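You operate a simulated robot arm through the tools that you are given. There is no shell and no other tool.

You are at the controls of a simulated robot arm. One attempt, no reset.

## Task
Oil the left chain over its whole length and wipe the oil mark off the purple bench.
Fine: stop pumping once it is oiled, oil no other chain, wipe with the pad and put it back, oil knob back to shut. Set down upright: blue pad. What is to be rubbed or washed off counts as gone when no trace of it is left.

The check looks at the end state, three seconds after you hand in, the way a careful person would. Anything else that was tipped, shoved, dropped, spilled or broken makes it a failure.

## Robot
A 6-joint arm with a three-finger gripper, fixed in place. Base frame: the origin is at the foot of the arm, x ahead of it, y to its left, z up. Units: cm, degrees, N and s.
Its first joint turns from -166.0 to 166.0 degrees. Payload 4.89 kg.
Tool frame: the origin (TCP) lies between the finger pads and is the grasp point; the fingertips stand 3 cm ahead of it; z points along the fingers, y is the line along which they close. The gripper opens to 16.4 cm. The gripper's body begins 12.5 cm behind the TCP.
Orientation is that of the tool frame in the base frame, as a unit quaternion [x, y, z, w]. With the fingers straight down and closing along the base's y, the tool's x points along the base's -x, its y along +y and its z along -z.

## Interface
- The arm moves only by the tool apply_moves. Its argument "increments" is a list of rows, each a list of 3 entries, a list of its own where there are three numbers: the turn, a rotation vector about the base's x, y, z in degrees, then the shift along the base's x, y, z in m, then the opening, from 0 (shut) to 1 (fully open). In form: [[[wx, wy, wz], [dx, dy, dz], claw], ...]. A call has 1 to 20 rows; each row shifts and turns the commanded pose from where the row before left it. A row lasts 0.2 s, in which the tool goes at most 5 cm and 8.6 degrees; a call with a longer step from one row to the next is refused whole, and so is a gripper value outside its range. Where a pose cannot be reached the arm comes as near as it can. A force on the tool above 40 N (or 10 N above the force at the start of the call, whichever is more), or a blocked arm, ends the call early, and 0.2 s more pass. The fingers move at their own pace (about 10.8 cm/s each) and stop on an object; they squeeze with about 40 N. The grip force told is the motor's: it shows also when the fingers shut on nothing. Time passes only in rows, and 0.2 s behind the last, so rows that do not move let the fingers close. It gives the time, the measured TCP pose, the force on the tool (base axes), the opening and the grip force at its end, in the units of the frame above (readings bear some noise), with the torque about the TCP (base axes, N m) and any sound that the robot's microphone picked up.
- Cameras (640 x 400 px; columns grow to the right, rows downward): "scene" is fixed at [5.34, 64.99, 145.83]; the picture's right is [-0.93, -0.36, 0.00], its down [-0.07, 0.18, -0.98] and it looks along [0.35, -0.92, -0.19] (base axes); focal length 315 px, centre (320, 200). "wrist" rides on the gripper at [7.6, -0.2, -15.2] in the tool frame; the picture's right is [0.02, 1.00, 0.00], its down [-0.88, 0.02, -0.47] and it looks along [-0.47, 0.01, 0.88] (tool axes); focal length 247 px, centre (320, 200). There is no depth. A picture from a camera that has moved, and an enlarged one, comes with that camera's place and axes in the base frame and with its lens.
- snapshot(camera): a new picture of that camera. No time passes.
- lift_body(by): slides the trunk up (or, below 0, down) by that many cm; the arm rides with it, the base frame stays. It gives what a move gives, with no picture.
- inspect(camera, box): a new picture of the part [left, top, right, bottom] of that camera's present view, enlarged. No time passes.
- finish_job(): hands the job in; it is judged then, once.

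Nothing tells you positions but the pictures and the camera data. Unless the task says otherwise, let go and move clear before handing in.

The tools are called after "Call:" by a JSON object that holds its "op" and its "data". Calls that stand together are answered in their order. apply_moves: Moves the arm, as the interface text tells. Its arguments: {"type":"object","properties":{"increments":{"type":"array","items":{"type":"array"}}},"required":["increments"]} The other tools are called the same way: lift_body (by) slides the trunk up or down; snapshot (camera) takes a picture; inspect (camera, box) takes an enlarged picture of a part of a camera's view; finish_job () hands the job in.

At the start:

```text
time: 0.0
tcp_pos: [25.19, -62.91, 126.14]
tool_rot: [0.0, 1.0, 0.0, 0.0]
force: [-0.6, 0.2, -0.4]
ft_torque: [-0.01, -0.03, -0.05]
finger_gap: 16.4
finger_force: 0.1
trunk travel left (down, up): [-17.5, 21.5]
```

scene: 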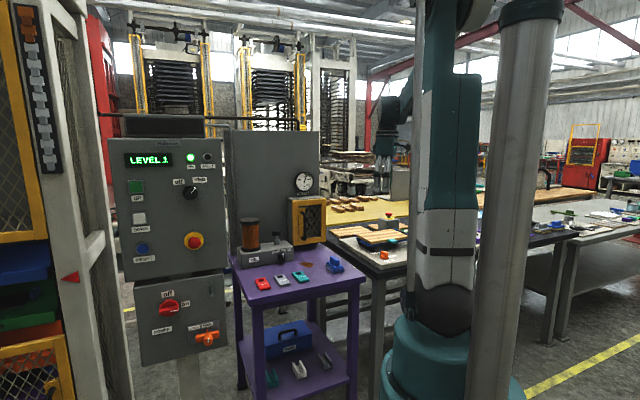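
wrist: 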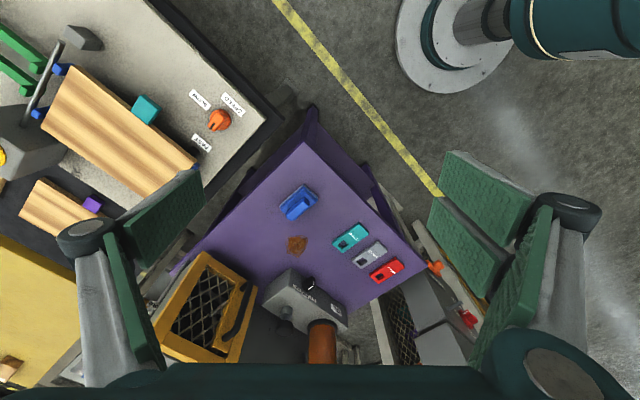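

I see a purple bench with a blue pad, a brown oil mark, coloured items, an oil unit and control boxes. I will look closer first.

Call:
{"op": "inspect", "data": {"camera": "scene", "box": [220, 220, 370, 310]}}

Call:
{"op": "inspect", "data": {"camera": "scene", "box": [100, 130, 240, 220]}}

Call:
{"op": "inspect", "data": {"camera": "scene", "box": [120, 200, 250, 370]}}

Call:
{"op": "inspect", "data": {"camera": "scene", "box": [120, 0, 360, 140]}}

Call:
{"op": "inspect", "data": {"camera": "wrist", "box": [150, 100, 470, 370]}}

Call:
{"op": "inspect", "data": {"camera": "scene", "box": [225, 130, 345, 280]}}

```text
4.27 times, centred on (295, 265) of scene
camera zoom: at [5.34, 64.99, 145.83], right [-0.93, -0.36, 0.0], down [-0.07, 0.18, -0.98], along [0.35, -0.92, -0.19], focal length 1342 px, centre (427, -77)
```

zoom: 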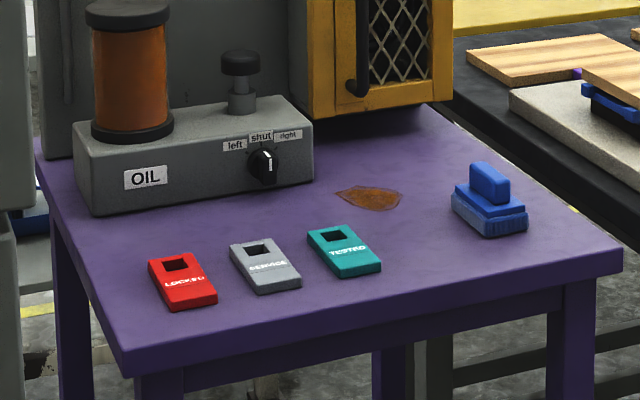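

```text
4.44 times, centred on (170, 175) of scene
camera zoom: at [5.34, 64.99, 145.83], right [-0.93, -0.36, 0.0], down [-0.07, 0.18, -0.98], along [0.35, -0.92, -0.19], focal length 1398 px, centre (987, 311)
```

zoom: 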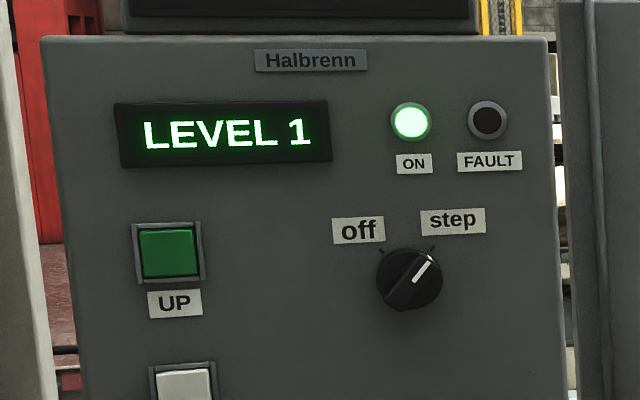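

```text
2.35 times, centred on (185, 285) of scene
camera zoom: at [5.34, 64.99, 145.83], right [-0.93, -0.36, 0.0], down [-0.07, 0.18, -0.98], along [0.35, -0.92, -0.19], focal length 740 px, centre (638, 0)
```

zoom: 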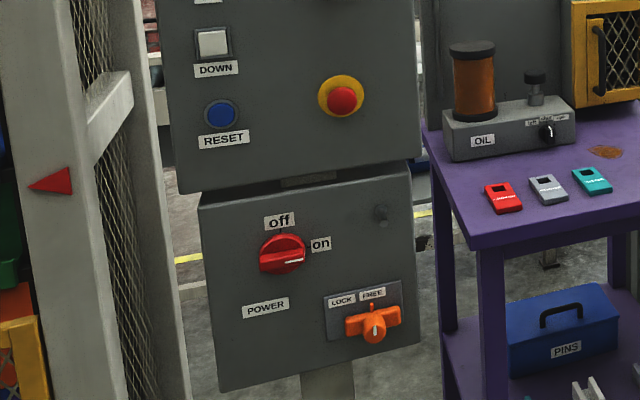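

```text
2.67 times, centred on (240, 70) of scene
camera zoom: at [5.34, 64.99, 145.83], right [-0.93, -0.36, 0.0], down [-0.07, 0.18, -0.98], along [0.35, -0.92, -0.19], focal length 839 px, centre (533, 547)
```

zoom: 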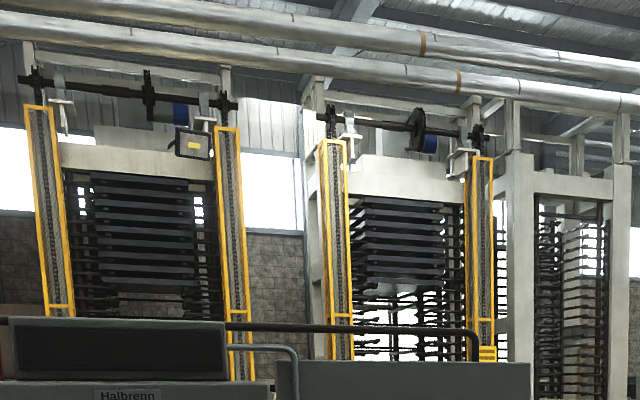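

```text
1.48 times, centred on (310, 235) of wrist
camera zoom: at [17.58, -63.03, 141.19], right [-0.02, 1.0, 0.0], down [0.88, 0.02, 0.47], along [0.47, 0.01, -0.88], focal length 366 px, centre (335, 148)
```

zoom: 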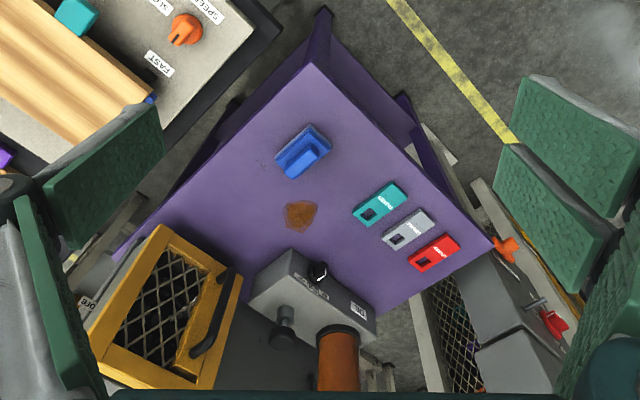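

```text
2.67 times, centred on (285, 205) of scene
camera zoom: at [5.34, 64.99, 145.83], right [-0.93, -0.36, 0.0], down [-0.07, 0.18, -0.98], along [0.35, -0.92, -0.19], focal length 839 px, centre (413, 187)
```

zoom: 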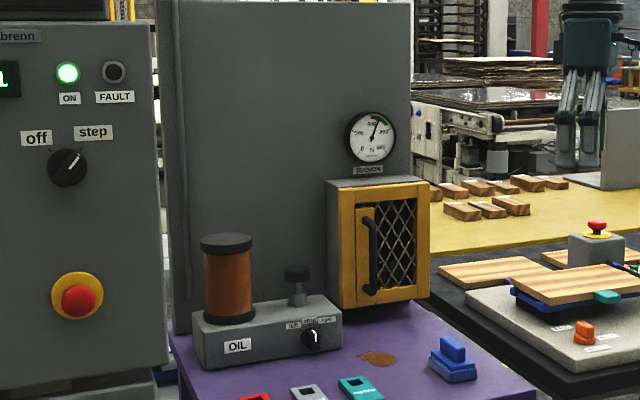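

I want to look at the chains: one is visible at the upper left of the scene view, probably partly orange. I zoom in on that and on the far lifts.

Call:
{"op": "inspect", "data": {"camera": "scene", "box": [0, 0, 130, 180]}}

Call:
{"op": "inspect", "data": {"camera": "scene", "box": [0, 160, 150, 400]}}

Call:
{"op": "inspect", "data": {"camera": "scene", "box": [280, 160, 340, 260]}}

Call:
{"op": "inspect", "data": {"camera": "scene", "box": [120, 10, 220, 140]}}

Call:
{"op": "inspect", "data": {"camera": "scene", "box": [330, 200, 640, 290]}}

Call:
{"op": "inspect", "data": {"camera": "scene", "box": [230, 300, 370, 400]}}

```text
2.22 times, centred on (65, 90) of scene
camera zoom: at [5.34, 64.99, 145.83], right [-0.93, -0.36, 0.0], down [-0.07, 0.18, -0.98], along [0.35, -0.92, -0.19], focal length 699 px, centre (887, 444)
```

zoom: 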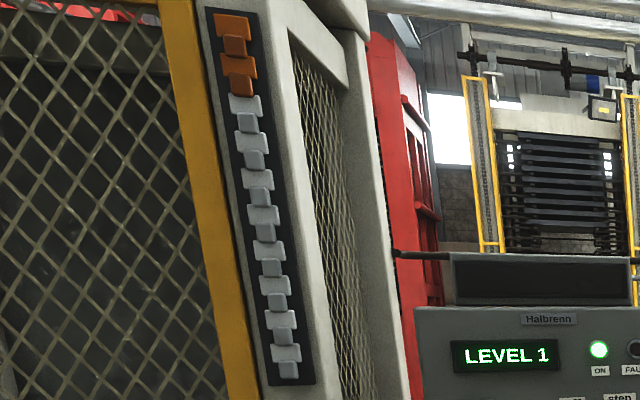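

```text
1.67 times, centred on (75, 280) of scene
camera zoom: at [5.34, 64.99, 145.83], right [-0.93, -0.36, 0.0], down [-0.07, 0.18, -0.98], along [0.35, -0.92, -0.19], focal length 524 px, centre (728, 67)
```

zoom: 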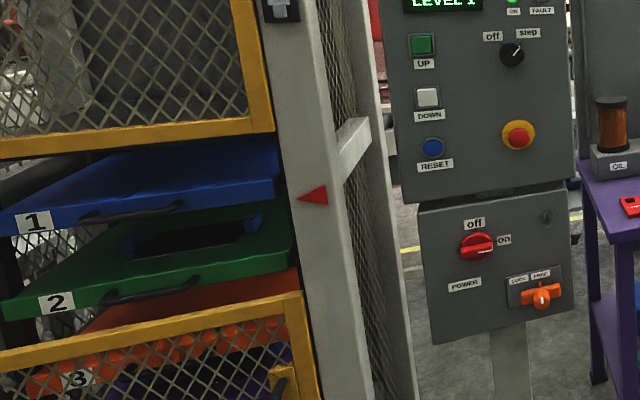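

```text
4.00 times, centred on (310, 210) of scene
camera zoom: at [5.34, 64.99, 145.83], right [-0.93, -0.36, 0.0], down [-0.07, 0.18, -0.98], along [0.35, -0.92, -0.19], focal length 1258 px, centre (360, 160)
```

zoom: 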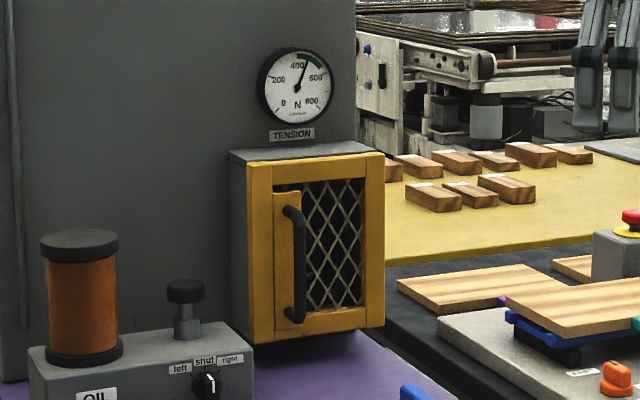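

```text
3.08 times, centred on (170, 75) of scene
camera zoom: at [5.34, 64.99, 145.83], right [-0.93, -0.36, 0.0], down [-0.07, 0.18, -0.98], along [0.35, -0.92, -0.19], focal length 968 px, centre (782, 585)
```

zoom: 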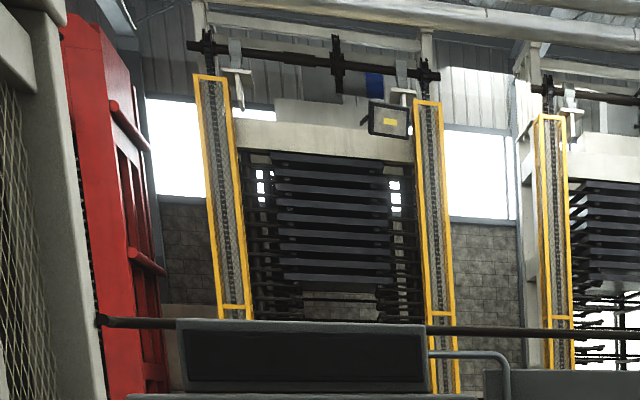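

```text
2.06 times, centred on (485, 245) of scene
camera zoom: at [5.34, 64.99, 145.83], right [-0.93, -0.36, 0.0], down [-0.07, 0.18, -0.98], along [0.35, -0.92, -0.19], focal length 650 px, centre (-21, 107)
```

zoom: 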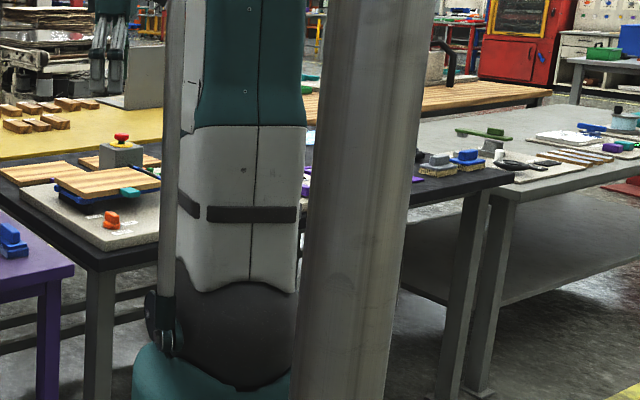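

```text
4.00 times, centred on (300, 350) of scene
camera zoom: at [5.34, 64.99, 145.83], right [-0.93, -0.36, 0.0], down [-0.07, 0.18, -0.98], along [0.35, -0.92, -0.19], focal length 1258 px, centre (400, -400)
```

zoom: 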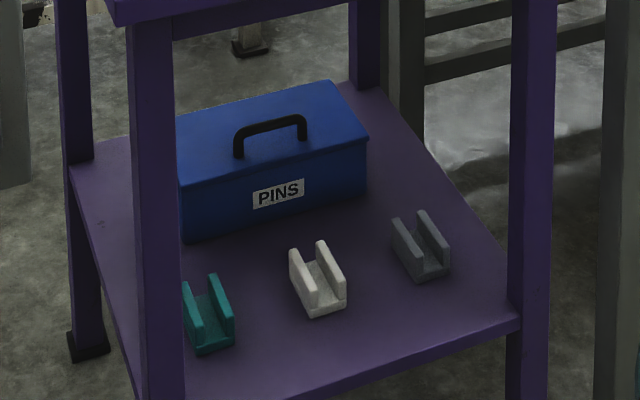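

The visible chain (on the lift's right post) has orange upper links and grey lower ones, so I take orange to mean oiled. The left post is out of view, so I turn the wrist camera toward the lift.

Call:
{"op": "apply_moves", "data": {"increments": [[[0, -8, 0], [0.01, 0.04, 0.01], 1], [[0, -8, 0], [0.01, 0.04, 0.01], 1], [[0, -8, 0], [0.01, 0.04, 0.01], 1], [[0, -8, 0], [0.01, 0.04, 0.01], 1], [[0, -8, 0], [0, 0.04, 0.01], 1], [[0, -8, 0], [0, 0.04, 0.01], 1], [[0, -8, 0], [0, 0.04, 0.01], 1], [[0, 0, 0], [0, 0.04, 0.01], 1], [[0, 0, 0], [0, 0.04, 0], 1], [[0, 0, 0], [0, 0.04, 0], 1], [[0, 0, 0], [0, 0.04, 0], 1]]}}

Call:
{"op": "snapshot", "data": {"camera": "wrist"}}

Call:
{"op": "snapshot", "data": {"camera": "scene"}}

```text
time: 1.2
tcp_pos: [31.42, -55.23, 132.71]
tool_rot: [0.0, 0.95, 0.0, 0.312]
force: [1.2, -0.3, -0.2]
ft_torque: [0.03, 0.11, 0.0]
finger_gap: 16.36
finger_force: 0.0
trunk travel left (down, up): [-17.5, 21.5]
stopped in row 5: the arm was blocked; the commanded pose is now the measured one
```

```text
taken
camera wrist: at [16.17, -55.57, 140.33], right [-0.02, 1.0, -0.01], down [0.43, 0.02, 0.9], along [0.9, 0.01, -0.43], focal length 247 px, centre (320, 200)
```

wrist: 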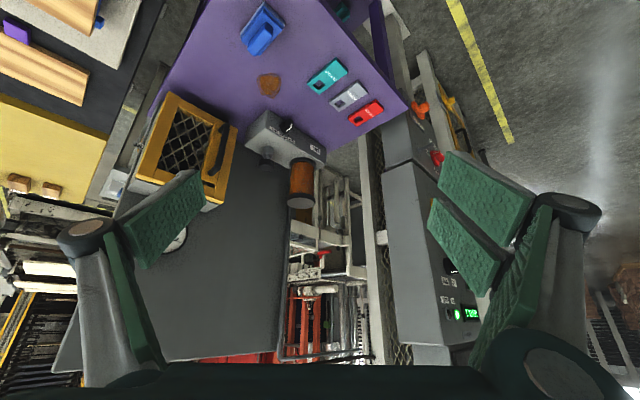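

```text
taken
```

scene: 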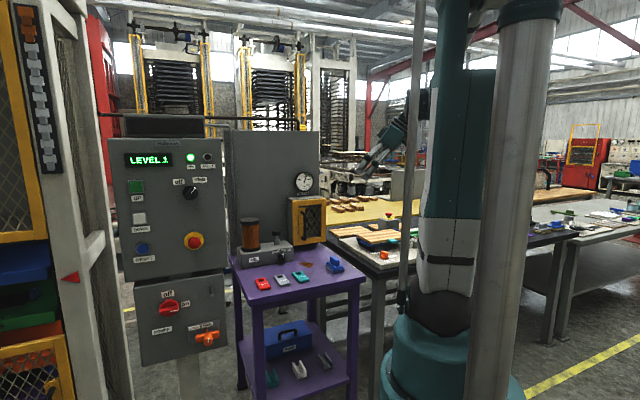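

The arm reported "blocked", probably a joint moving too quickly near an awkward posture. I continue with smaller steps, toward +y, so the camera swings to the lift.

Call:
{"op": "apply_moves", "data": {"increments": [[[0, 0, 0], [0, 0.02, 0], 1], [[0, 0, 0], [0, 0.03, 0], 1], [[0, 0, 0], [0, 0.03, 0], 1], [[0, 0, 0], [0, 0.03, 0], 1], [[0, 0, 0], [0, 0.03, 0], 1], [[0, 0, 0], [0, 0.03, 0], 1], [[0, 0, 0], [0, 0.03, 0], 1], [[0, 0, 0], [0, 0.03, 0], 1]]}}

Call:
{"op": "snapshot", "data": {"camera": "wrist"}}

```text
time: 2.1
tcp_pos: [33.61, -55.28, 134.57]
tool_rot: [-0.001, 0.95, 0.0, 0.313]
force: [0.5, -1.2, 0.6]
ft_torque: [0.11, -0.06, 0.07]
finger_gap: 16.4
finger_force: 0.0
trunk travel left (down, up): [-17.5, 21.5]
stopped in row 4: the arm was blocked; the commanded pose is now the measured one
```

```text
taken
camera wrist: at [18.32, -55.39, 142.21], right [-0.02, 1.0, -0.01], down [0.43, 0.02, 0.9], along [0.9, 0.01, -0.43], focal length 247 px, centre (320, 200)
```

wrist: 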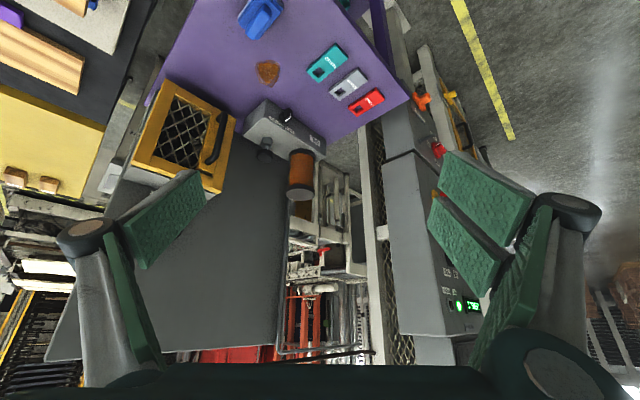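

No movement in y, so some link is blocked or a joint limit is reached. I look at the arm itself.

Call:
{"op": "inspect", "data": {"camera": "scene", "box": [340, 0, 600, 400]}}

Call:
{"op": "inspect", "data": {"camera": "scene", "box": [340, 60, 460, 200]}}

```text
1.00 times, centred on (470, 200) of scene (not enlarged: the box is as wide or as high as the picture)
camera zoom: at [5.34, 64.99, 145.83], right [-0.93, -0.36, 0.0], down [-0.07, 0.18, -0.98], along [0.35, -0.92, -0.19], focal length 315 px, centre (170, 200)
```

zoom: 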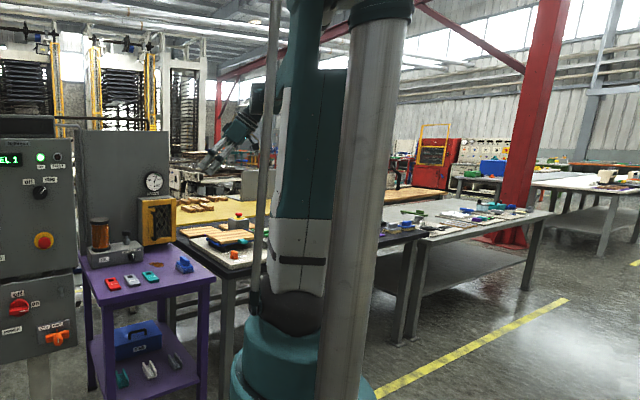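

```text
2.86 times, centred on (400, 130) of scene
camera zoom: at [5.34, 64.99, 145.83], right [-0.93, -0.36, 0.0], down [-0.07, 0.18, -0.98], along [0.35, -0.92, -0.19], focal length 899 px, centre (91, 400)
```

zoom: 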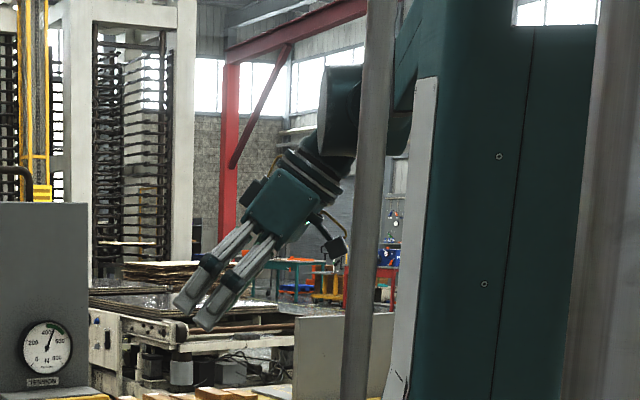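

I go back to tool-down, then shift sideways first before tilting.

Call:
{"op": "apply_moves", "data": {"increments": [[[0, 6, 0], [0, 0, 0], 1], [[0, 6, 0], [0, 0, 0], 1], [[0, 6, 0], [0, 0, 0], 1], [[0, 6, 0], [0, 0, 0], 1], [[0, 6, 0], [0, 0, 0], 1], [[0, 6, 0], [0, 0, 0], 1], [[0, 0, 0], [0, 0.02, 0], 1], [[0, 0, 0], [0, 0.03, 0], 1], [[0, 0, 0], [0, 0.03, 0], 1], [[0, 0, 0], [0, 0.03, 0], 1]]}}

```text
time: 4.5
tcp_pos: [36.19, -47.77, 135.19]
tool_rot: [0.0, 1.0, 0.0, 0.004]
force: [0.1, -0.3, 0.7]
ft_torque: [-0.02, -0.01, 0.0]
finger_gap: 16.42
finger_force: 0.2
trunk travel left (down, up): [-17.5, 21.5]
stopped in row 10: the arm was blocked; the commanded pose is now the measured one
```

The block depends on the radius and height, so it is the elbow fold limit: higher means a larger minimum radius. Raising the trunk and working lower relative to it should free the arm to look around.

Call:
{"op": "lift_body", "data": {"by": 18}}

Call:
{"op": "apply_moves", "data": {"increments": [[[0, 0, 0], [0, 0, -0.03], 1], [[0, 0, 0], [0, 0, -0.04], 1], [[0, 0, 0], [0, 0, -0.04], 1], [[0, 0, 0], [0, 0.03, -0.03], 1], [[0, 0, 0], [0, 0.03, -0.03], 1], [[0, 0, 0], [0, 0.03, -0.03], 1], [[0, 0, 0], [0, 0.03, -0.03], 1], [[0, 0, 0], [0, 0.03, -0.03], 1], [[0, 0, 0], [0, 0.03, -0.03], 1], [[0, 0, 0], [0, 0.03, 0], 1]]}}

```text
time: 6.5
tcp_pos: [36.18, -47.69, 153.22]
tool_rot: [0.0, 1.0, -0.001, 0.005]
force: [0.3, -0.4, 0.6]
ft_torque: [0.02, -0.01, 0.02]
finger_gap: 16.41
finger_force: 0.1
trunk travel left (down, up): [-35.5, 3.5]
```

```text
time: 8.9
tcp_pos: [38.77, -28.31, 124.75]
tool_rot: [-0.002, 1.0, 0.0, 0.005]
force: [0.2, -0.2, -1.1]
ft_torque: [0.01, 0.14, 0.01]
finger_gap: 16.4
finger_force: 0.0
trunk travel left (down, up): [-35.5, 3.5]
stopped in row 10: the arm was blocked; the commanded pose is now the measured one
```

The model fits: shoulder about 187 cm high now, the wrist must stay ≥61 cm from it. I go lower, then tilt.

Call:
{"op": "apply_moves", "data": {"increments": [[[0, 0, 0], [0, 0, -0.04], 1], [[0, 0, 0], [0, 0, -0.04], 1], [[0, 0, 0], [0, 0, -0.04], 1], [[0, 0, 0], [0, 0, -0.04], 1], [[0, 0, 0], [0, 0, -0.04], 1], [[0, 0, 0], [0, 0.03, 0], 1], [[0, 0, 0], [0, 0.03, 0], 1], [[0, 0, 0], [0, 0.03, 0], 1], [[0, 0, 0], [0, 0.03, 0], 1], [[0, 0, 0], [0, 0.03, 0], 1], [[0, 0, 0], [0, 0.03, 0], 1], [[0, 0, 0], [0, 0.03, 0], 1], [[0, 0, 0], [0, 0.03, 0], 1], [[0, -6, 0], [0, 0, 0], 1], [[0, -6, 0], [0, 0, 0], 1], [[0, -6, 0], [0.01, 0, 0], 1], [[0, -6, 0], [0.01, 0, 0], 1], [[0, -6, 0], [0.01, 0, 0], 1], [[0, -6, 0], [0.01, 0, 0], 1], [[0, -6, 0], [0.01, 0, 0], 1]]}}

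Call:
{"op": "snapshot", "data": {"camera": "wrist"}}

```text
time: 13.1
tcp_pos: [44.15, -4.26, 114.8]
tool_rot: [-0.001, 0.932, -0.001, 0.363]
force: [0.9, -0.8, -0.3]
ft_torque: [0.04, 0.01, 0.01]
finger_gap: 16.39
finger_force: 0.0
out of reach, approached as far as the arm can: row 10, 12, 14, 15, 16, 17, 18, 19, 20
trunk travel left (down, up): [-35.5, 3.5]
```

```text
taken
camera wrist: at [28.18, -4.38, 120.87], right [-0.02, 1.0, -0.02], down [0.33, 0.02, 0.94], along [0.94, 0.01, -0.33], focal length 247 px, centre (320, 200)
```

wrist: 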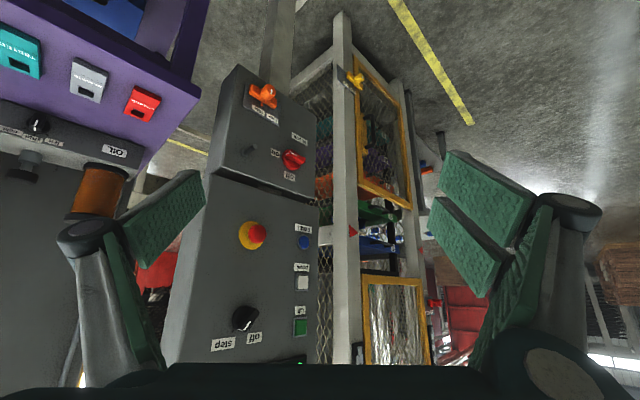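

I see the panel (UP/DOWN/RESET etc.) and, beyond it, the lift with its posts. I move to +y and tilt up further to see the lift's front and both chains.

Call:
{"op": "apply_moves", "data": {"increments": [[[0, 0, 0], [0, 0.04, 0], 1], [[0, 0, 0], [0, 0.04, 0], 1], [[0, 0, 0], [0, 0.04, 0], 1], [[0, 0, 0], [0, 0.04, 0], 1], [[0, 0, 0], [0, 0.04, 0], 1], [[0, 0, 0], [0, 0.04, 0], 1], [[0, 0, 0], [0, 0.04, 0], 1], [[0, -6, 0], [0, 0.04, 0], 1], [[0, -6, 0], [0, 0.04, 0], 1], [[0, -6, 0], [0, 0.04, 0], 1], [[0, -6, 0], [0, 0.03, 0], 1]]}}

Call:
{"op": "snapshot", "data": {"camera": "wrist"}}

Call:
{"op": "snapshot", "data": {"camera": "scene"}}

```text
time: 15.7
tcp_pos: [49.69, 36.65, 120.7]
tool_rot: [0.048, 0.836, -0.033, 0.546]
force: [1.0, 2.1, -1.5]
ft_torque: [-0.15, -0.03, -0.3]
finger_gap: 16.38
finger_force: 0.1
out of reach, approached as far as the arm can: row 8, 9, 10, 11
trunk travel left (down, up): [-35.5, 3.5]
stopped in row 11: the arm was blocked; the commanded pose is now the measured one
```

```text
taken
camera wrist: at [32.73, 38.5, 119.76], right [0.11, 0.99, -0.02], down [-0.08, 0.03, 1.0], along [0.99, -0.1, 0.08], focal length 247 px, centre (320, 200)
```

wrist: 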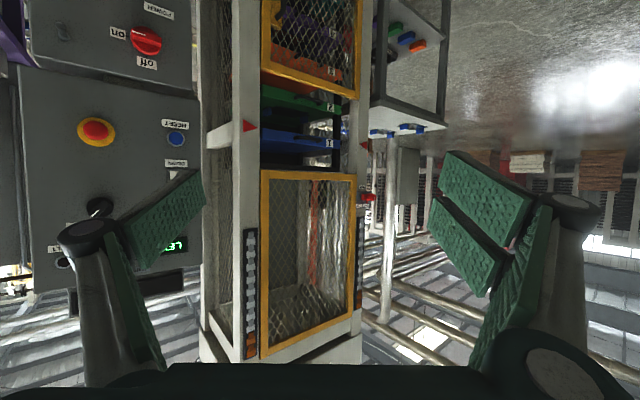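

```text
taken
```

scene: 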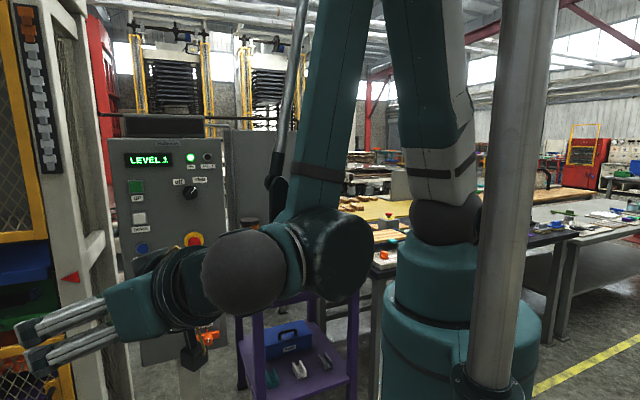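

Both lift posts with chains are in view now (image is upside down). I zoom in.

Call:
{"op": "inspect", "data": {"camera": "wrist", "box": [230, 210, 390, 370]}}

Call:
{"op": "inspect", "data": {"camera": "wrist", "box": [190, 80, 420, 230]}}

Call:
{"op": "inspect", "data": {"camera": "wrist", "box": [0, 0, 220, 300]}}

```text
2.50 times, centred on (310, 290) of wrist
camera zoom: at [32.73, 38.5, 119.76], right [0.11, 0.99, -0.02], down [-0.08, 0.03, 1.0], along [0.99, -0.1, 0.08], focal length 617 px, centre (345, -25)
```

zoom: 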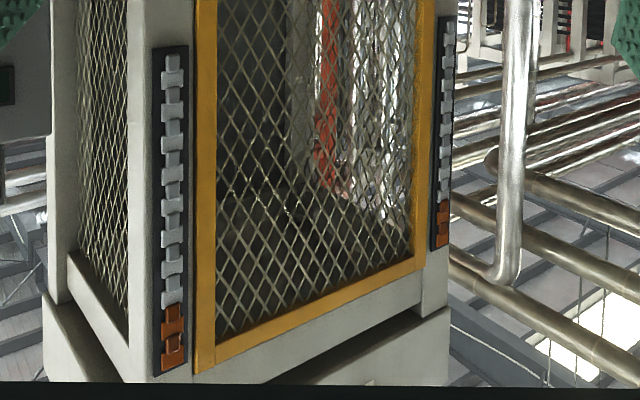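

```text
2.67 times, centred on (305, 155) of wrist
camera zoom: at [32.73, 38.5, 119.76], right [0.11, 0.99, -0.02], down [-0.08, 0.03, 1.0], along [0.99, -0.1, 0.08], focal length 659 px, centre (360, 320)
```

zoom: 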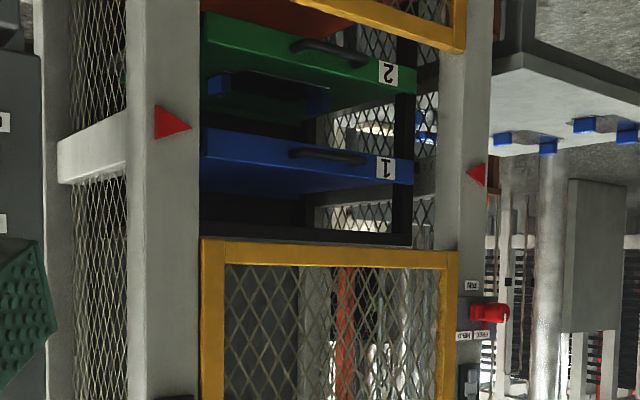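

```text
1.33 times, centred on (110, 150) of wrist
camera zoom: at [32.73, 38.5, 119.76], right [0.11, 0.99, -0.02], down [-0.08, 0.03, 1.0], along [0.99, -0.1, 0.08], focal length 329 px, centre (600, 267)
```

zoom: 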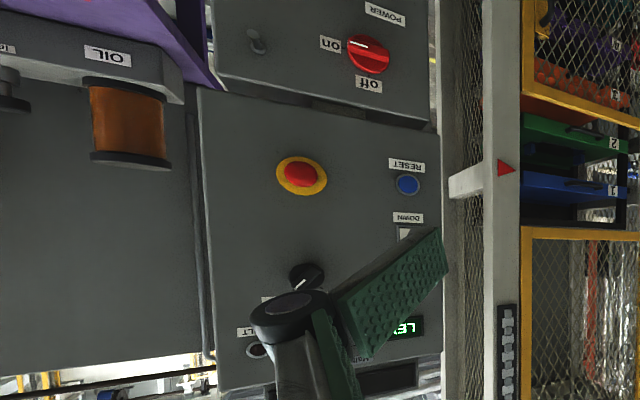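

Facing the lift, each chain has its top links orange and the rest grey, and the left chain is the one at +y. Next I swing back to the bench and study the oil unit up close.

Call:
{"op": "apply_moves", "data": {"increments": [[[0.62, 5.36, 0], [0, 0, 0], 1], [[0.62, 5.36, 0], [0, 0, 0], 1], [[0.62, 5.36, 0], [0, 0, 0], 1], [[0.62, 5.36, 0], [0, 0, 0], 1]]}}

Call:
{"op": "apply_moves", "data": {"increments": [[[0, 0, -2.2], [0.0245, -0.036, 0], 1], [[0, 0, -2.2], [0.0215, -0.037, 0], 1], [[0, 0, -2.2], [0.02, -0.039, 0], 1], [[0, 0, -2.2], [0.016, -0.04, 0], 1], [[0, 0, -2.2], [0.014, -0.041, 0], 1], [[0, 0, -2.2], [0.0105, -0.042, 0], 1], [[0, 0, -2.2], [0.0075, -0.0424, 0], 1], [[0, 0, -2.2], [0.005, -0.043, 0], 1], [[0, 0, -2.2], [0.002, -0.0433, 0], 1], [[0, 0, -2.2], [-0.001, -0.0433, 0], 1], [[0, 0, -2.2], [-0.004, -0.043, 0], 1], [[0, 0, -2.2], [-0.008, -0.043, 0], 1], [[0, 0, -2.2], [-0.01, -0.042, 0], 1], [[0, 0, -2.2], [-0.013, -0.041, 0], 1], [[0, 0, -2.2], [-0.016, -0.04, 0], 1], [[0, 0, -2.2], [-0.019, -0.039, 0], 1], [[0, 0, -2.2], [-0.021, -0.038, 0], 1], [[0, 0, -2.2], [-0.024, -0.036, 0], 1], [[0, 0, -2.2], [-0.026, -0.034, 0], 1], [[0, 0, -2.2], [-0.029, -0.033, 0], 1]]}}

Call:
{"op": "snapshot", "data": {"camera": "wrist"}}

```text
time: 16.7
tcp_pos: [48.93, 37.08, 120.88]
tool_rot: [0.047, 0.924, -0.018, 0.38]
force: [1.0, -0.6, -0.4]
ft_torque: [0.0, 0.06, 0.0]
finger_gap: 16.37
finger_force: 0.1
trunk travel left (down, up): [-35.5, 3.5]
```

```text
time: 20.9
tcp_pos: [43.97, -42.48, 120.95]
tool_rot: [0.389, 0.839, -0.159, 0.347]
force: [0.5, 0.1, -0.6]
ft_torque: [-0.02, 0.02, -0.02]
finger_gap: 16.39
finger_force: 0.0
trunk travel left (down, up): [-35.5, 3.5]
```

```text
taken
camera wrist: at [33.35, -30.2, 126.25], right [0.75, 0.66, -0.01], down [0.2, -0.21, 0.96], along [0.63, -0.72, -0.29], focal length 247 px, centre (320, 200)
```

wrist: 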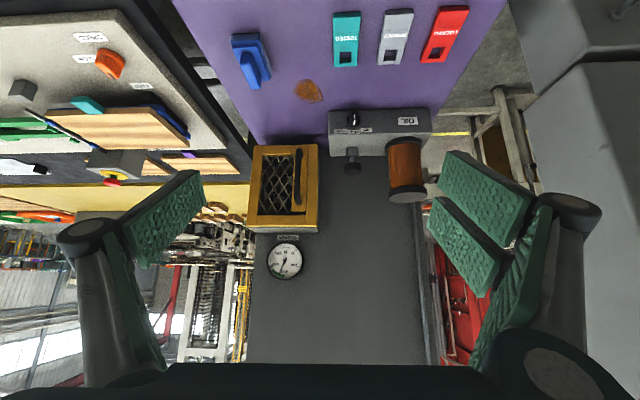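

I lower the trunk (for reach at the bench) and move a little nearer to inspect knob and pump.

Call:
{"op": "lift_body", "data": {"by": -28}}

Call:
{"op": "apply_moves", "data": {"increments": [[[0, 0, 0], [0.01, -0.01, 0.03], 1], [[0, 0, 0], [0.015, -0.015, 0.03], 1], [[0, 0, 0], [0.02, -0.02, 0.02], 1], [[0, 0, 0], [0.02, -0.02, 0.02], 1], [[0, 0, 0], [0.02, -0.02, 0.01], 1]]}}

Call:
{"op": "snapshot", "data": {"camera": "wrist"}}

Call:
{"op": "inspect", "data": {"camera": "wrist", "box": [280, 40, 480, 200]}}

Call:
{"op": "snapshot", "data": {"camera": "scene"}}

```text
time: 23.7
tcp_pos: [43.88, -42.36, 92.93]
tool_rot: [0.39, 0.839, -0.159, 0.346]
force: [0.3, 0.2, -0.2]
ft_torque: [-0.02, 0.01, -0.01]
finger_gap: 16.39
finger_force: 0.1
trunk travel left (down, up): [-7.5, 31.5]
```

```text
time: 24.9
tcp_pos: [52.49, -50.95, 104.08]
tool_rot: [0.39, 0.838, -0.16, 0.347]
force: [-2.0, 2.1, -0.4]
ft_torque: [-0.03, -0.05, -0.01]
finger_gap: 16.39
finger_force: 0.0
trunk travel left (down, up): [-7.5, 31.5]
```

```text
taken
camera wrist: at [41.77, -38.69, 109.35], right [0.75, 0.66, -0.01], down [0.2, -0.21, 0.96], along [0.63, -0.72, -0.29], focal length 247 px, centre (320, 200)
```

wrist: 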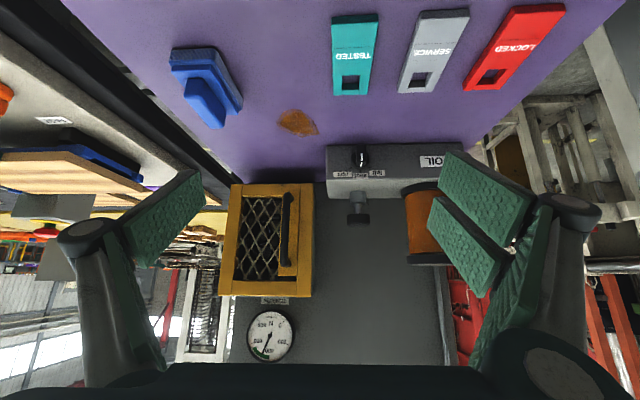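

```text
2.50 times, centred on (380, 120) of wrist
camera zoom: at [41.77, -38.69, 109.35], right [0.75, 0.66, -0.01], down [0.2, -0.21, 0.96], along [0.63, -0.72, -0.29], focal length 617 px, centre (170, 400)
```

zoom: 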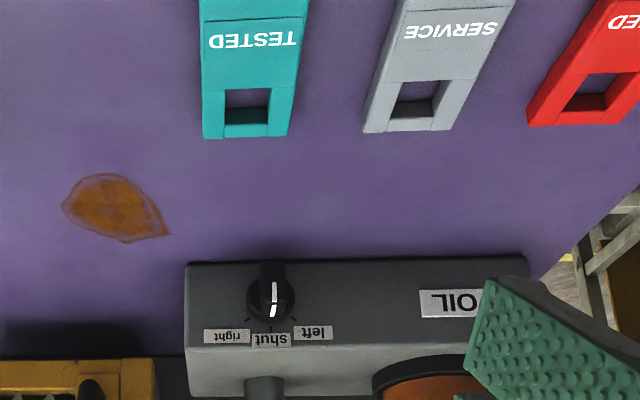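

```text
taken
```

scene: 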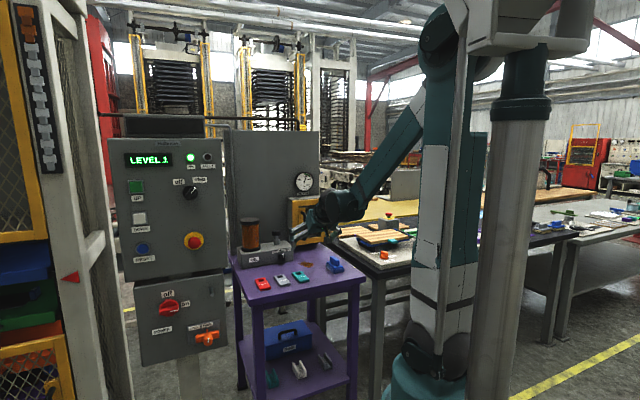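

The knob has a vertical grip bar at "shut", with "left" about 45° counter-clockwise. I place it near (74.9, -65.2, 89) with the unit's face direction at yaw about -45°. I approach to a pre-grasp pose.

Call:
{"op": "apply_moves", "data": {"increments": [[[0, 0, 1.5], [0.03, -0.015, -0.018], 0.4], [[0, 0, 1.5], [0.035, -0.018, -0.022], 0.4], [[0, 0, 1.5], [0.035, -0.018, -0.022], 0.4], [[0, 0, 0], [0.035, -0.018, -0.022], 0.4], [[0, 0, 0], [0.02, -0.01, -0.02], 0.4], [[0, 0, 0], [0, 0, 0], 0.4]]}}

Call:
{"op": "snapshot", "data": {"camera": "wrist"}}

Call:
{"op": "inspect", "data": {"camera": "wrist", "box": [240, 110, 400, 260]}}

Call:
{"op": "inspect", "data": {"camera": "scene", "box": [220, 180, 370, 290]}}

```text
time: 26.3
tcp_pos: [67.94, -58.86, 93.39]
tool_rot: [0.357, 0.852, -0.146, 0.352]
force: [-0.3, -0.9, 0.1]
ft_torque: [0.02, 0.0, 0.01]
finger_gap: 6.54
finger_force: 0.1
trunk travel left (down, up): [-7.5, 31.5]
```

```text
taken
camera wrist: at [56.45, -47.48, 98.77], right [0.7, 0.71, -0.01], down [0.22, -0.2, 0.96], along [0.68, -0.67, -0.29], focal length 247 px, centre (320, 200)
```

wrist: 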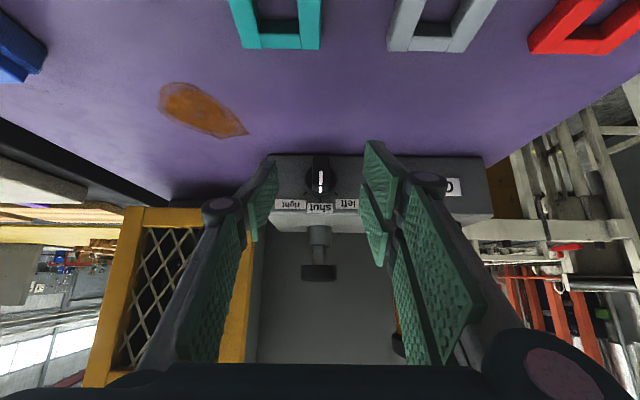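

```text
2.67 times, centred on (320, 185) of wrist
camera zoom: at [56.45, -47.48, 98.77], right [0.7, 0.71, -0.01], down [0.22, -0.2, 0.96], along [0.68, -0.67, -0.29], focal length 659 px, centre (320, 240)
```

zoom: 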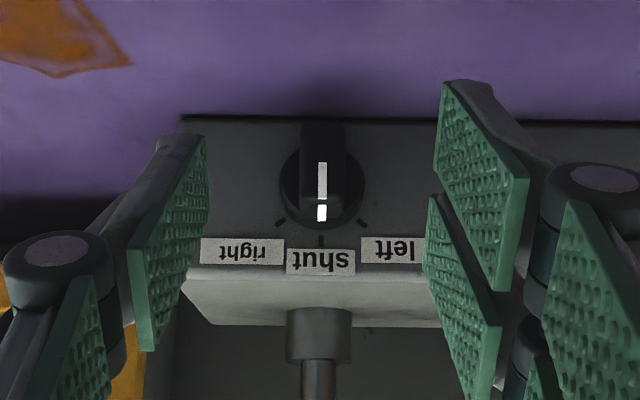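

```text
3.64 times, centred on (295, 235) of scene
camera zoom: at [5.34, 64.99, 145.83], right [-0.93, -0.36, 0.0], down [-0.07, 0.18, -0.98], along [0.35, -0.92, -0.19], focal length 1144 px, centre (411, 73)
```

zoom: 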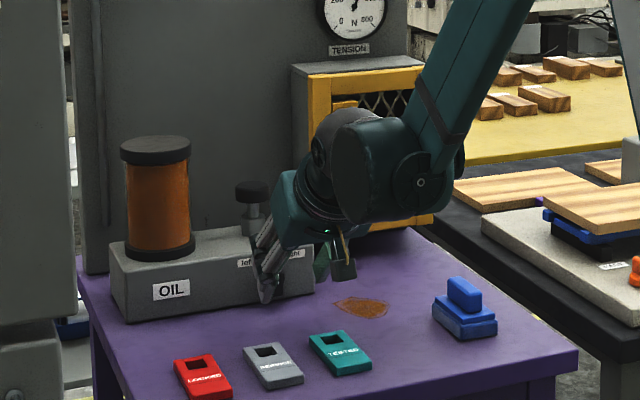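

Knob axis now estimated at height 88.2 cm, well aligned with the gripper. I move in most of the way with a smaller opening, and look.

Call:
{"op": "apply_moves", "data": {"increments": [[[0, 0, 0], [0.015, -0.0145, -0.01], 0.3], [[0, 0, 0], [0.015, -0.0145, -0.01], 0.3], [[0, 0, 0], [0.012, -0.012, -0.01], 0.3], [[0, 0, 0], [0, 0, -0.005], 0.3]]}}

Call:
{"op": "inspect", "data": {"camera": "wrist", "box": [240, 110, 400, 260]}}

Call:
{"op": "inspect", "data": {"camera": "scene", "box": [255, 225, 325, 275]}}

```text
time: 27.3
tcp_pos: [72.18, -63.04, 90.1]
tool_rot: [0.357, 0.853, -0.146, 0.352]
force: [-0.9, 0.0, 0.4]
ft_torque: [-0.01, -0.01, 0.01]
finger_gap: 4.91
finger_force: 0.1
trunk travel left (down, up): [-7.5, 31.5]
```

```text
2.67 times, centred on (320, 185) of wrist
camera zoom: at [60.6, -51.51, 95.4], right [0.7, 0.71, -0.01], down [0.22, -0.2, 0.96], along [0.68, -0.67, -0.29], focal length 659 px, centre (320, 240)
```

zoom: 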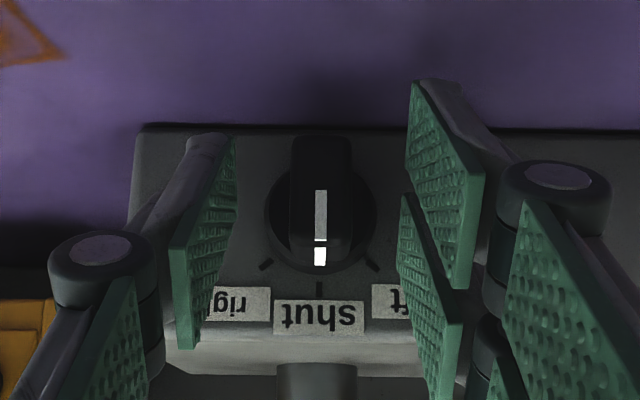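

```text
8.00 times, centred on (290, 250) of scene
camera zoom: at [5.34, 64.99, 145.83], right [-0.93, -0.36, 0.0], down [-0.07, 0.18, -0.98], along [0.35, -0.92, -0.19], focal length 2517 px, centre (560, -200)
```

zoom: 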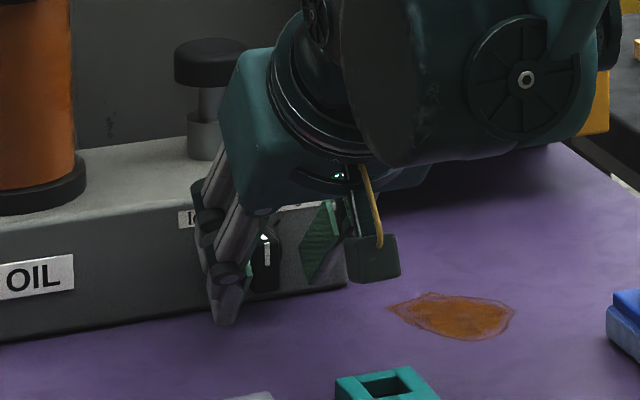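

Lateral alignment is good. I advance the last ~1.5 cm and close on the bar.

Call:
{"op": "apply_moves", "data": {"increments": [[[0, 0, 0], [0.006, -0.006, -0.002], 0.3], [[0, 0, 0], [0.005, -0.005, -0.002], 0.3]]}}

Call:
{"op": "inspect", "data": {"camera": "wrist", "box": [240, 110, 400, 260]}}

Call:
{"op": "inspect", "data": {"camera": "scene", "box": [255, 225, 325, 275]}}

```text
time: 27.8
tcp_pos: [72.4, -63.08, 89.93]
tool_rot: [0.357, 0.854, -0.145, 0.351]
force: [-11.6, 15.8, 5.7]
ft_torque: [-0.09, -0.29, 0.68]
finger_gap: 5.14
finger_force: 2.2
trunk travel left (down, up): [-7.5, 31.5]
stopped in row 2: the force on the tool passed its limit at 57 N (the readings are from after the stop); the commanded pose is now the measured one
```

```text
2.67 times, centred on (320, 185) of wrist
camera zoom: at [60.89, -51.71, 95.25], right [0.7, 0.71, -0.01], down [0.22, -0.2, 0.96], along [0.68, -0.67, -0.3], focal length 659 px, centre (320, 240)
```

zoom: 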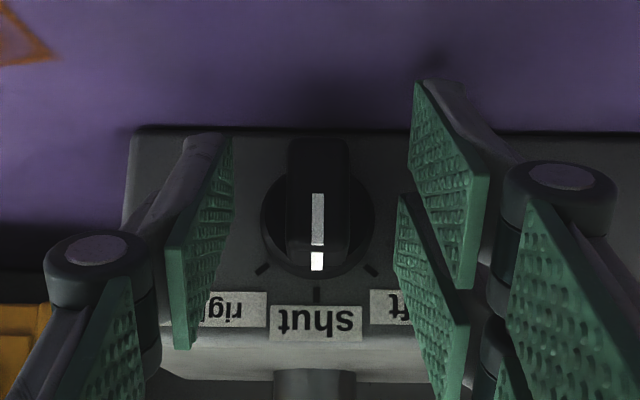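

```text
8.00 times, centred on (290, 250) of scene
camera zoom: at [5.34, 64.99, 145.83], right [-0.93, -0.36, 0.0], down [-0.07, 0.18, -0.98], along [0.35, -0.92, -0.19], focal length 2517 px, centre (560, -200)
```

zoom: 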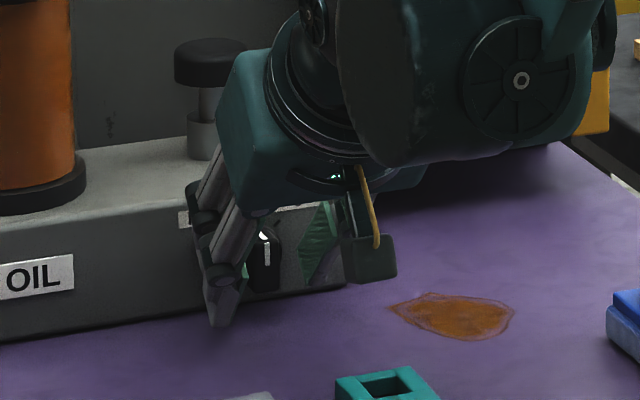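

Fingertips touched the unit's face, so it lies a bit nearer than estimated. I back off 4 mm and close on the bar.

Call:
{"op": "apply_moves", "data": {"increments": [[[0, 0, 0], [-0.003, 0.003, 0.001], 0.3], [[0, 0, 0], [0, 0, 0], 0.2], [[0, 0, 0], [0, 0, 0], 0.1], [[0, 0, 0], [0, 0, 0], 0.05], [[0, 0, 0], [0, 0, 0], 0.05]]}}

Call:
{"op": "inspect", "data": {"camera": "wrist", "box": [240, 110, 400, 260]}}

```text
time: 29.1
tcp_pos: [72.39, -62.78, 90.0]
tool_rot: [0.355, 0.854, -0.144, 0.351]
force: [9.2, 8.3, -0.7]
ft_torque: [0.01, -0.09, 0.63]
finger_gap: 2.4
finger_force: 44.9
trunk travel left (down, up): [-7.5, 31.5]
stopped in row 5: the force on the tool passed its limit at 41 N (the readings are from after the stop); the commanded pose is now the measured one
```

```text
2.67 times, centred on (320, 185) of wrist
camera zoom: at [60.95, -51.43, 95.26], right [0.7, 0.72, -0.01], down [0.22, -0.2, 0.96], along [0.68, -0.67, -0.29], focal length 659 px, centre (320, 240)
```

zoom: 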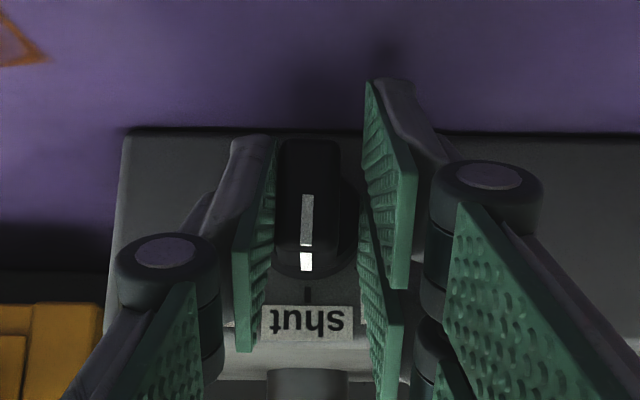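

One finger reached the bar first; I shift about 2 mm sideways to centre, then close.

Call:
{"op": "apply_moves", "data": {"increments": [[[0, 0, 0], [0, 0, 0], 0.16], [[0, 0, 0], [-0.002, -0.002, 0], 0.16], [[0, 0, 0], [0, 0, 0], 0.16], [[0, 0, 0], [0, 0, 0], 0.1], [[0, 0, 0], [0, 0, 0], 0.1]]}}

Call:
{"op": "inspect", "data": {"camera": "wrist", "box": [240, 110, 400, 260]}}

```text
time: 30.3
tcp_pos: [72.4, -62.89, 90.0]
tool_rot: [0.356, 0.854, -0.144, 0.351]
force: [19.6, 22.7, 6.2]
ft_torque: [-0.02, -0.58, 0.91]
finger_gap: 2.82
finger_force: 14.9
trunk travel left (down, up): [-7.5, 31.5]
```

```text
2.67 times, centred on (320, 185) of wrist
camera zoom: at [60.77, -51.59, 95.37], right [0.7, 0.72, -0.01], down [0.22, -0.2, 0.96], along [0.68, -0.67, -0.29], focal length 659 px, centre (320, 240)
```

zoom: 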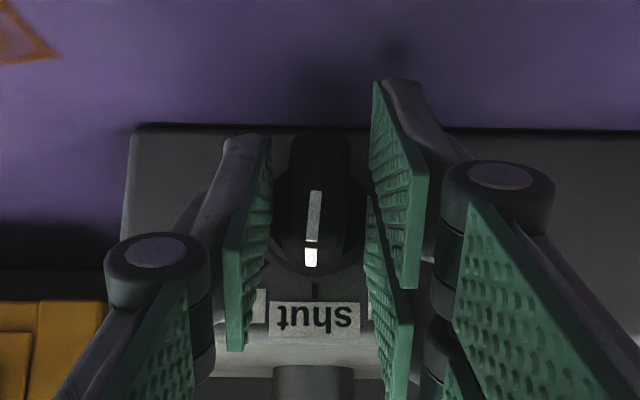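

The fingertips are catching the round disc behind the bar. I open, back off ~9 mm so only the bar is between the pads, and close again.

Call:
{"op": "apply_moves", "data": {"increments": [[[0, 0, 0], [0, 0, 0], 0.3], [[0, 0, 0], [0, 0, 0], 0.3], [[0, 0, 0], [-0.0065, 0.0065, 0], 0.3], [[0, 0, 0], [0, 0, 0], 0.3]]}}

Call:
{"op": "inspect", "data": {"camera": "wrist", "box": [240, 110, 400, 260]}}

Call:
{"op": "inspect", "data": {"camera": "scene", "box": [265, 230, 305, 265]}}

```text
time: 31.3
tcp_pos: [71.52, -62.5, 90.0]
tool_rot: [0.356, 0.854, -0.144, 0.352]
force: [0.3, 0.1, 0.2]
ft_torque: [0.04, 0.0, -0.02]
finger_gap: 4.91
finger_force: 0.1
trunk travel left (down, up): [-7.5, 31.5]
```

```text
2.67 times, centred on (320, 185) of wrist
camera zoom: at [60.01, -51.06, 95.4], right [0.7, 0.72, -0.01], down [0.22, -0.2, 0.96], along [0.68, -0.67, -0.29], focal length 659 px, centre (320, 240)
```

zoom: 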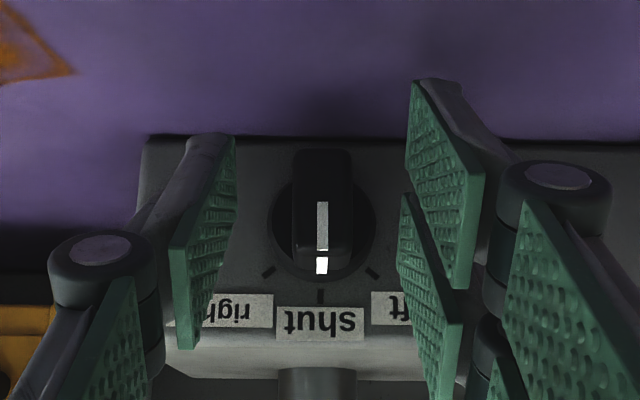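

```text
11.43 times, centred on (285, 248) of scene
camera zoom: at [5.34, 64.99, 145.83], right [-0.93, -0.36, 0.0], down [-0.07, 0.18, -0.98], along [0.35, -0.92, -0.19], focal length 3596 px, centre (720, -343)
```

zoom: 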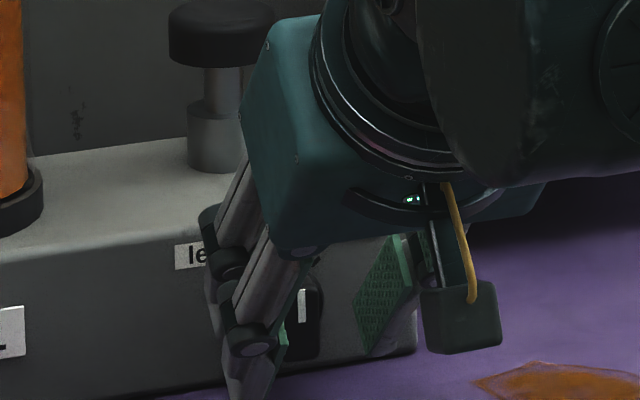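

Centred now. I close on the bar.

Call:
{"op": "apply_moves", "data": {"increments": [[[0, 0, 0], [0, 0, 0], 0.2], [[0, 0, 0], [0, 0, 0], 0.12], [[0, 0, 0], [0, 0, 0], 0.08], [[0, 0, 0], [0, 0, 0], 0.08]]}}

Call:
{"op": "inspect", "data": {"camera": "wrist", "box": [240, 110, 400, 260]}}

```text
time: 32.3
tcp_pos: [71.63, -62.38, 90.08]
tool_rot: [0.356, 0.854, -0.144, 0.352]
force: [8.0, 5.2, -1.9]
ft_torque: [0.06, -0.08, 0.47]
finger_gap: 1.79
finger_force: 45.0
trunk travel left (down, up): [-7.5, 31.5]
```

```text
2.67 times, centred on (320, 185) of wrist
camera zoom: at [60.07, -51.01, 95.41], right [0.7, 0.72, -0.01], down [0.22, -0.2, 0.96], along [0.68, -0.67, -0.29], focal length 659 px, centre (320, 240)
```

zoom: 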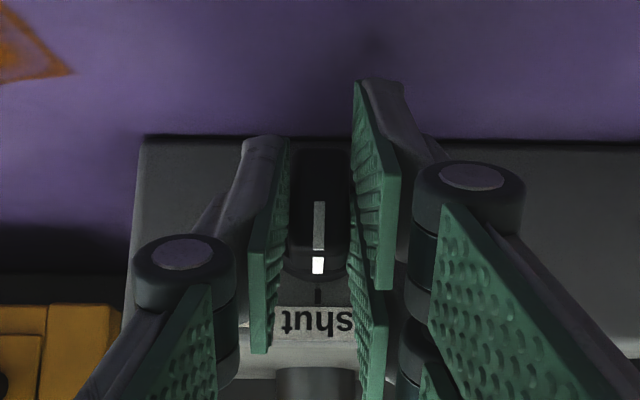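

The bar is gripped (1.8 cm). I turn it 45° counter-clockwise about the knob axis toward "left".

Call:
{"op": "apply_moves", "data": {"increments": [[[-3.5, 3.56, 0], [0.0006, 0.0006, 0], 0.08], [[-3.5, 3.56, 0], [0.0006, 0.0006, -0.0002], 0.08], [[-3.5, 3.56, 0], [0.0006, 0.0006, -0.0002], 0.08], [[-3.5, 3.56, 0], [0.0006, 0.0006, -0.0003], 0.08]]}}

Call:
{"op": "inspect", "data": {"camera": "wrist", "box": [240, 110, 400, 260]}}

```text
time: 33.5
tcp_pos: [71.8, -62.07, 89.91]
tool_rot: [0.288, 0.867, -0.29, 0.285]
force: [1.0, 7.6, 16.1]
ft_torque: [0.01, 0.03, -0.09]
finger_gap: 1.78
finger_force: 45.1
trunk travel left (down, up): [-7.5, 31.5]
stopped in row 4: the force on the tool passed its limit at 42 N (the readings are from after the stop); the commanded pose is now the measured one
```

```text
2.67 times, centred on (320, 185) of wrist
camera zoom: at [61.69, -49.38, 95.04], right [0.65, 0.67, -0.35], down [0.45, 0.03, 0.89], along [0.61, -0.74, -0.28], focal length 659 px, centre (320, 240)
```

zoom: 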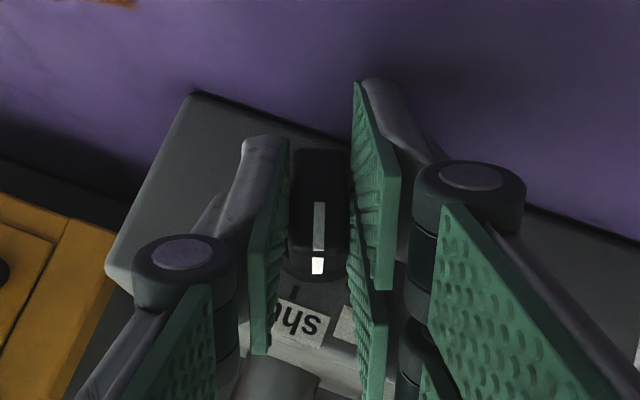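

The knob follows (about 20° so far). I relax the side force slightly and go on with smaller steps.

Call:
{"op": "apply_moves", "data": {"increments": [[[0, 0, 0], [0.0002, 0.0004, 0.0008], 0.08], [[-2.8, 2.85, 0], [0.0004, 0.0006, 0.0003], 0.08], [[-2.8, 2.85, 0], [0.0004, 0.0006, 0.0003], 0.08], [[-2.8, 2.85, 0], [0.0004, 0.0006, 0.0002], 0.08]]}}

Call:
{"op": "inspect", "data": {"camera": "wrist", "box": [240, 110, 400, 260]}}

```text
time: 34.5
tcp_pos: [72.15, -61.91, 89.8]
tool_rot: [0.244, 0.863, -0.373, 0.239]
force: [0.3, 18.5, -25.4]
ft_torque: [0.51, 0.03, 0.42]
finger_gap: 1.78
finger_force: 44.8
trunk travel left (down, up): [-7.5, 31.5]
```

```text
2.67 times, centred on (320, 185) of wrist
camera zoom: at [62.65, -48.47, 94.54], right [0.58, 0.61, -0.54], down [0.58, 0.16, 0.8], along [0.57, -0.78, -0.26], focal length 659 px, centre (320, 240)
```

zoom: 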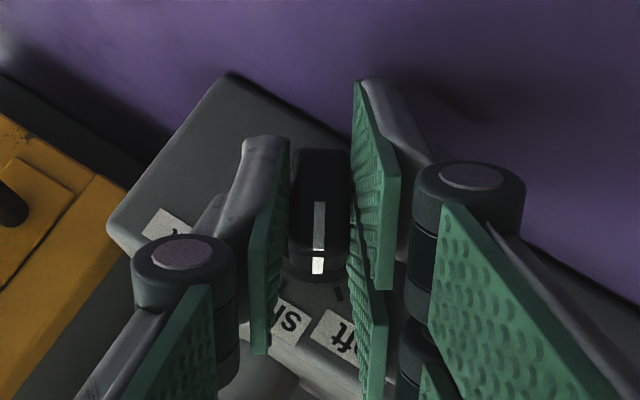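

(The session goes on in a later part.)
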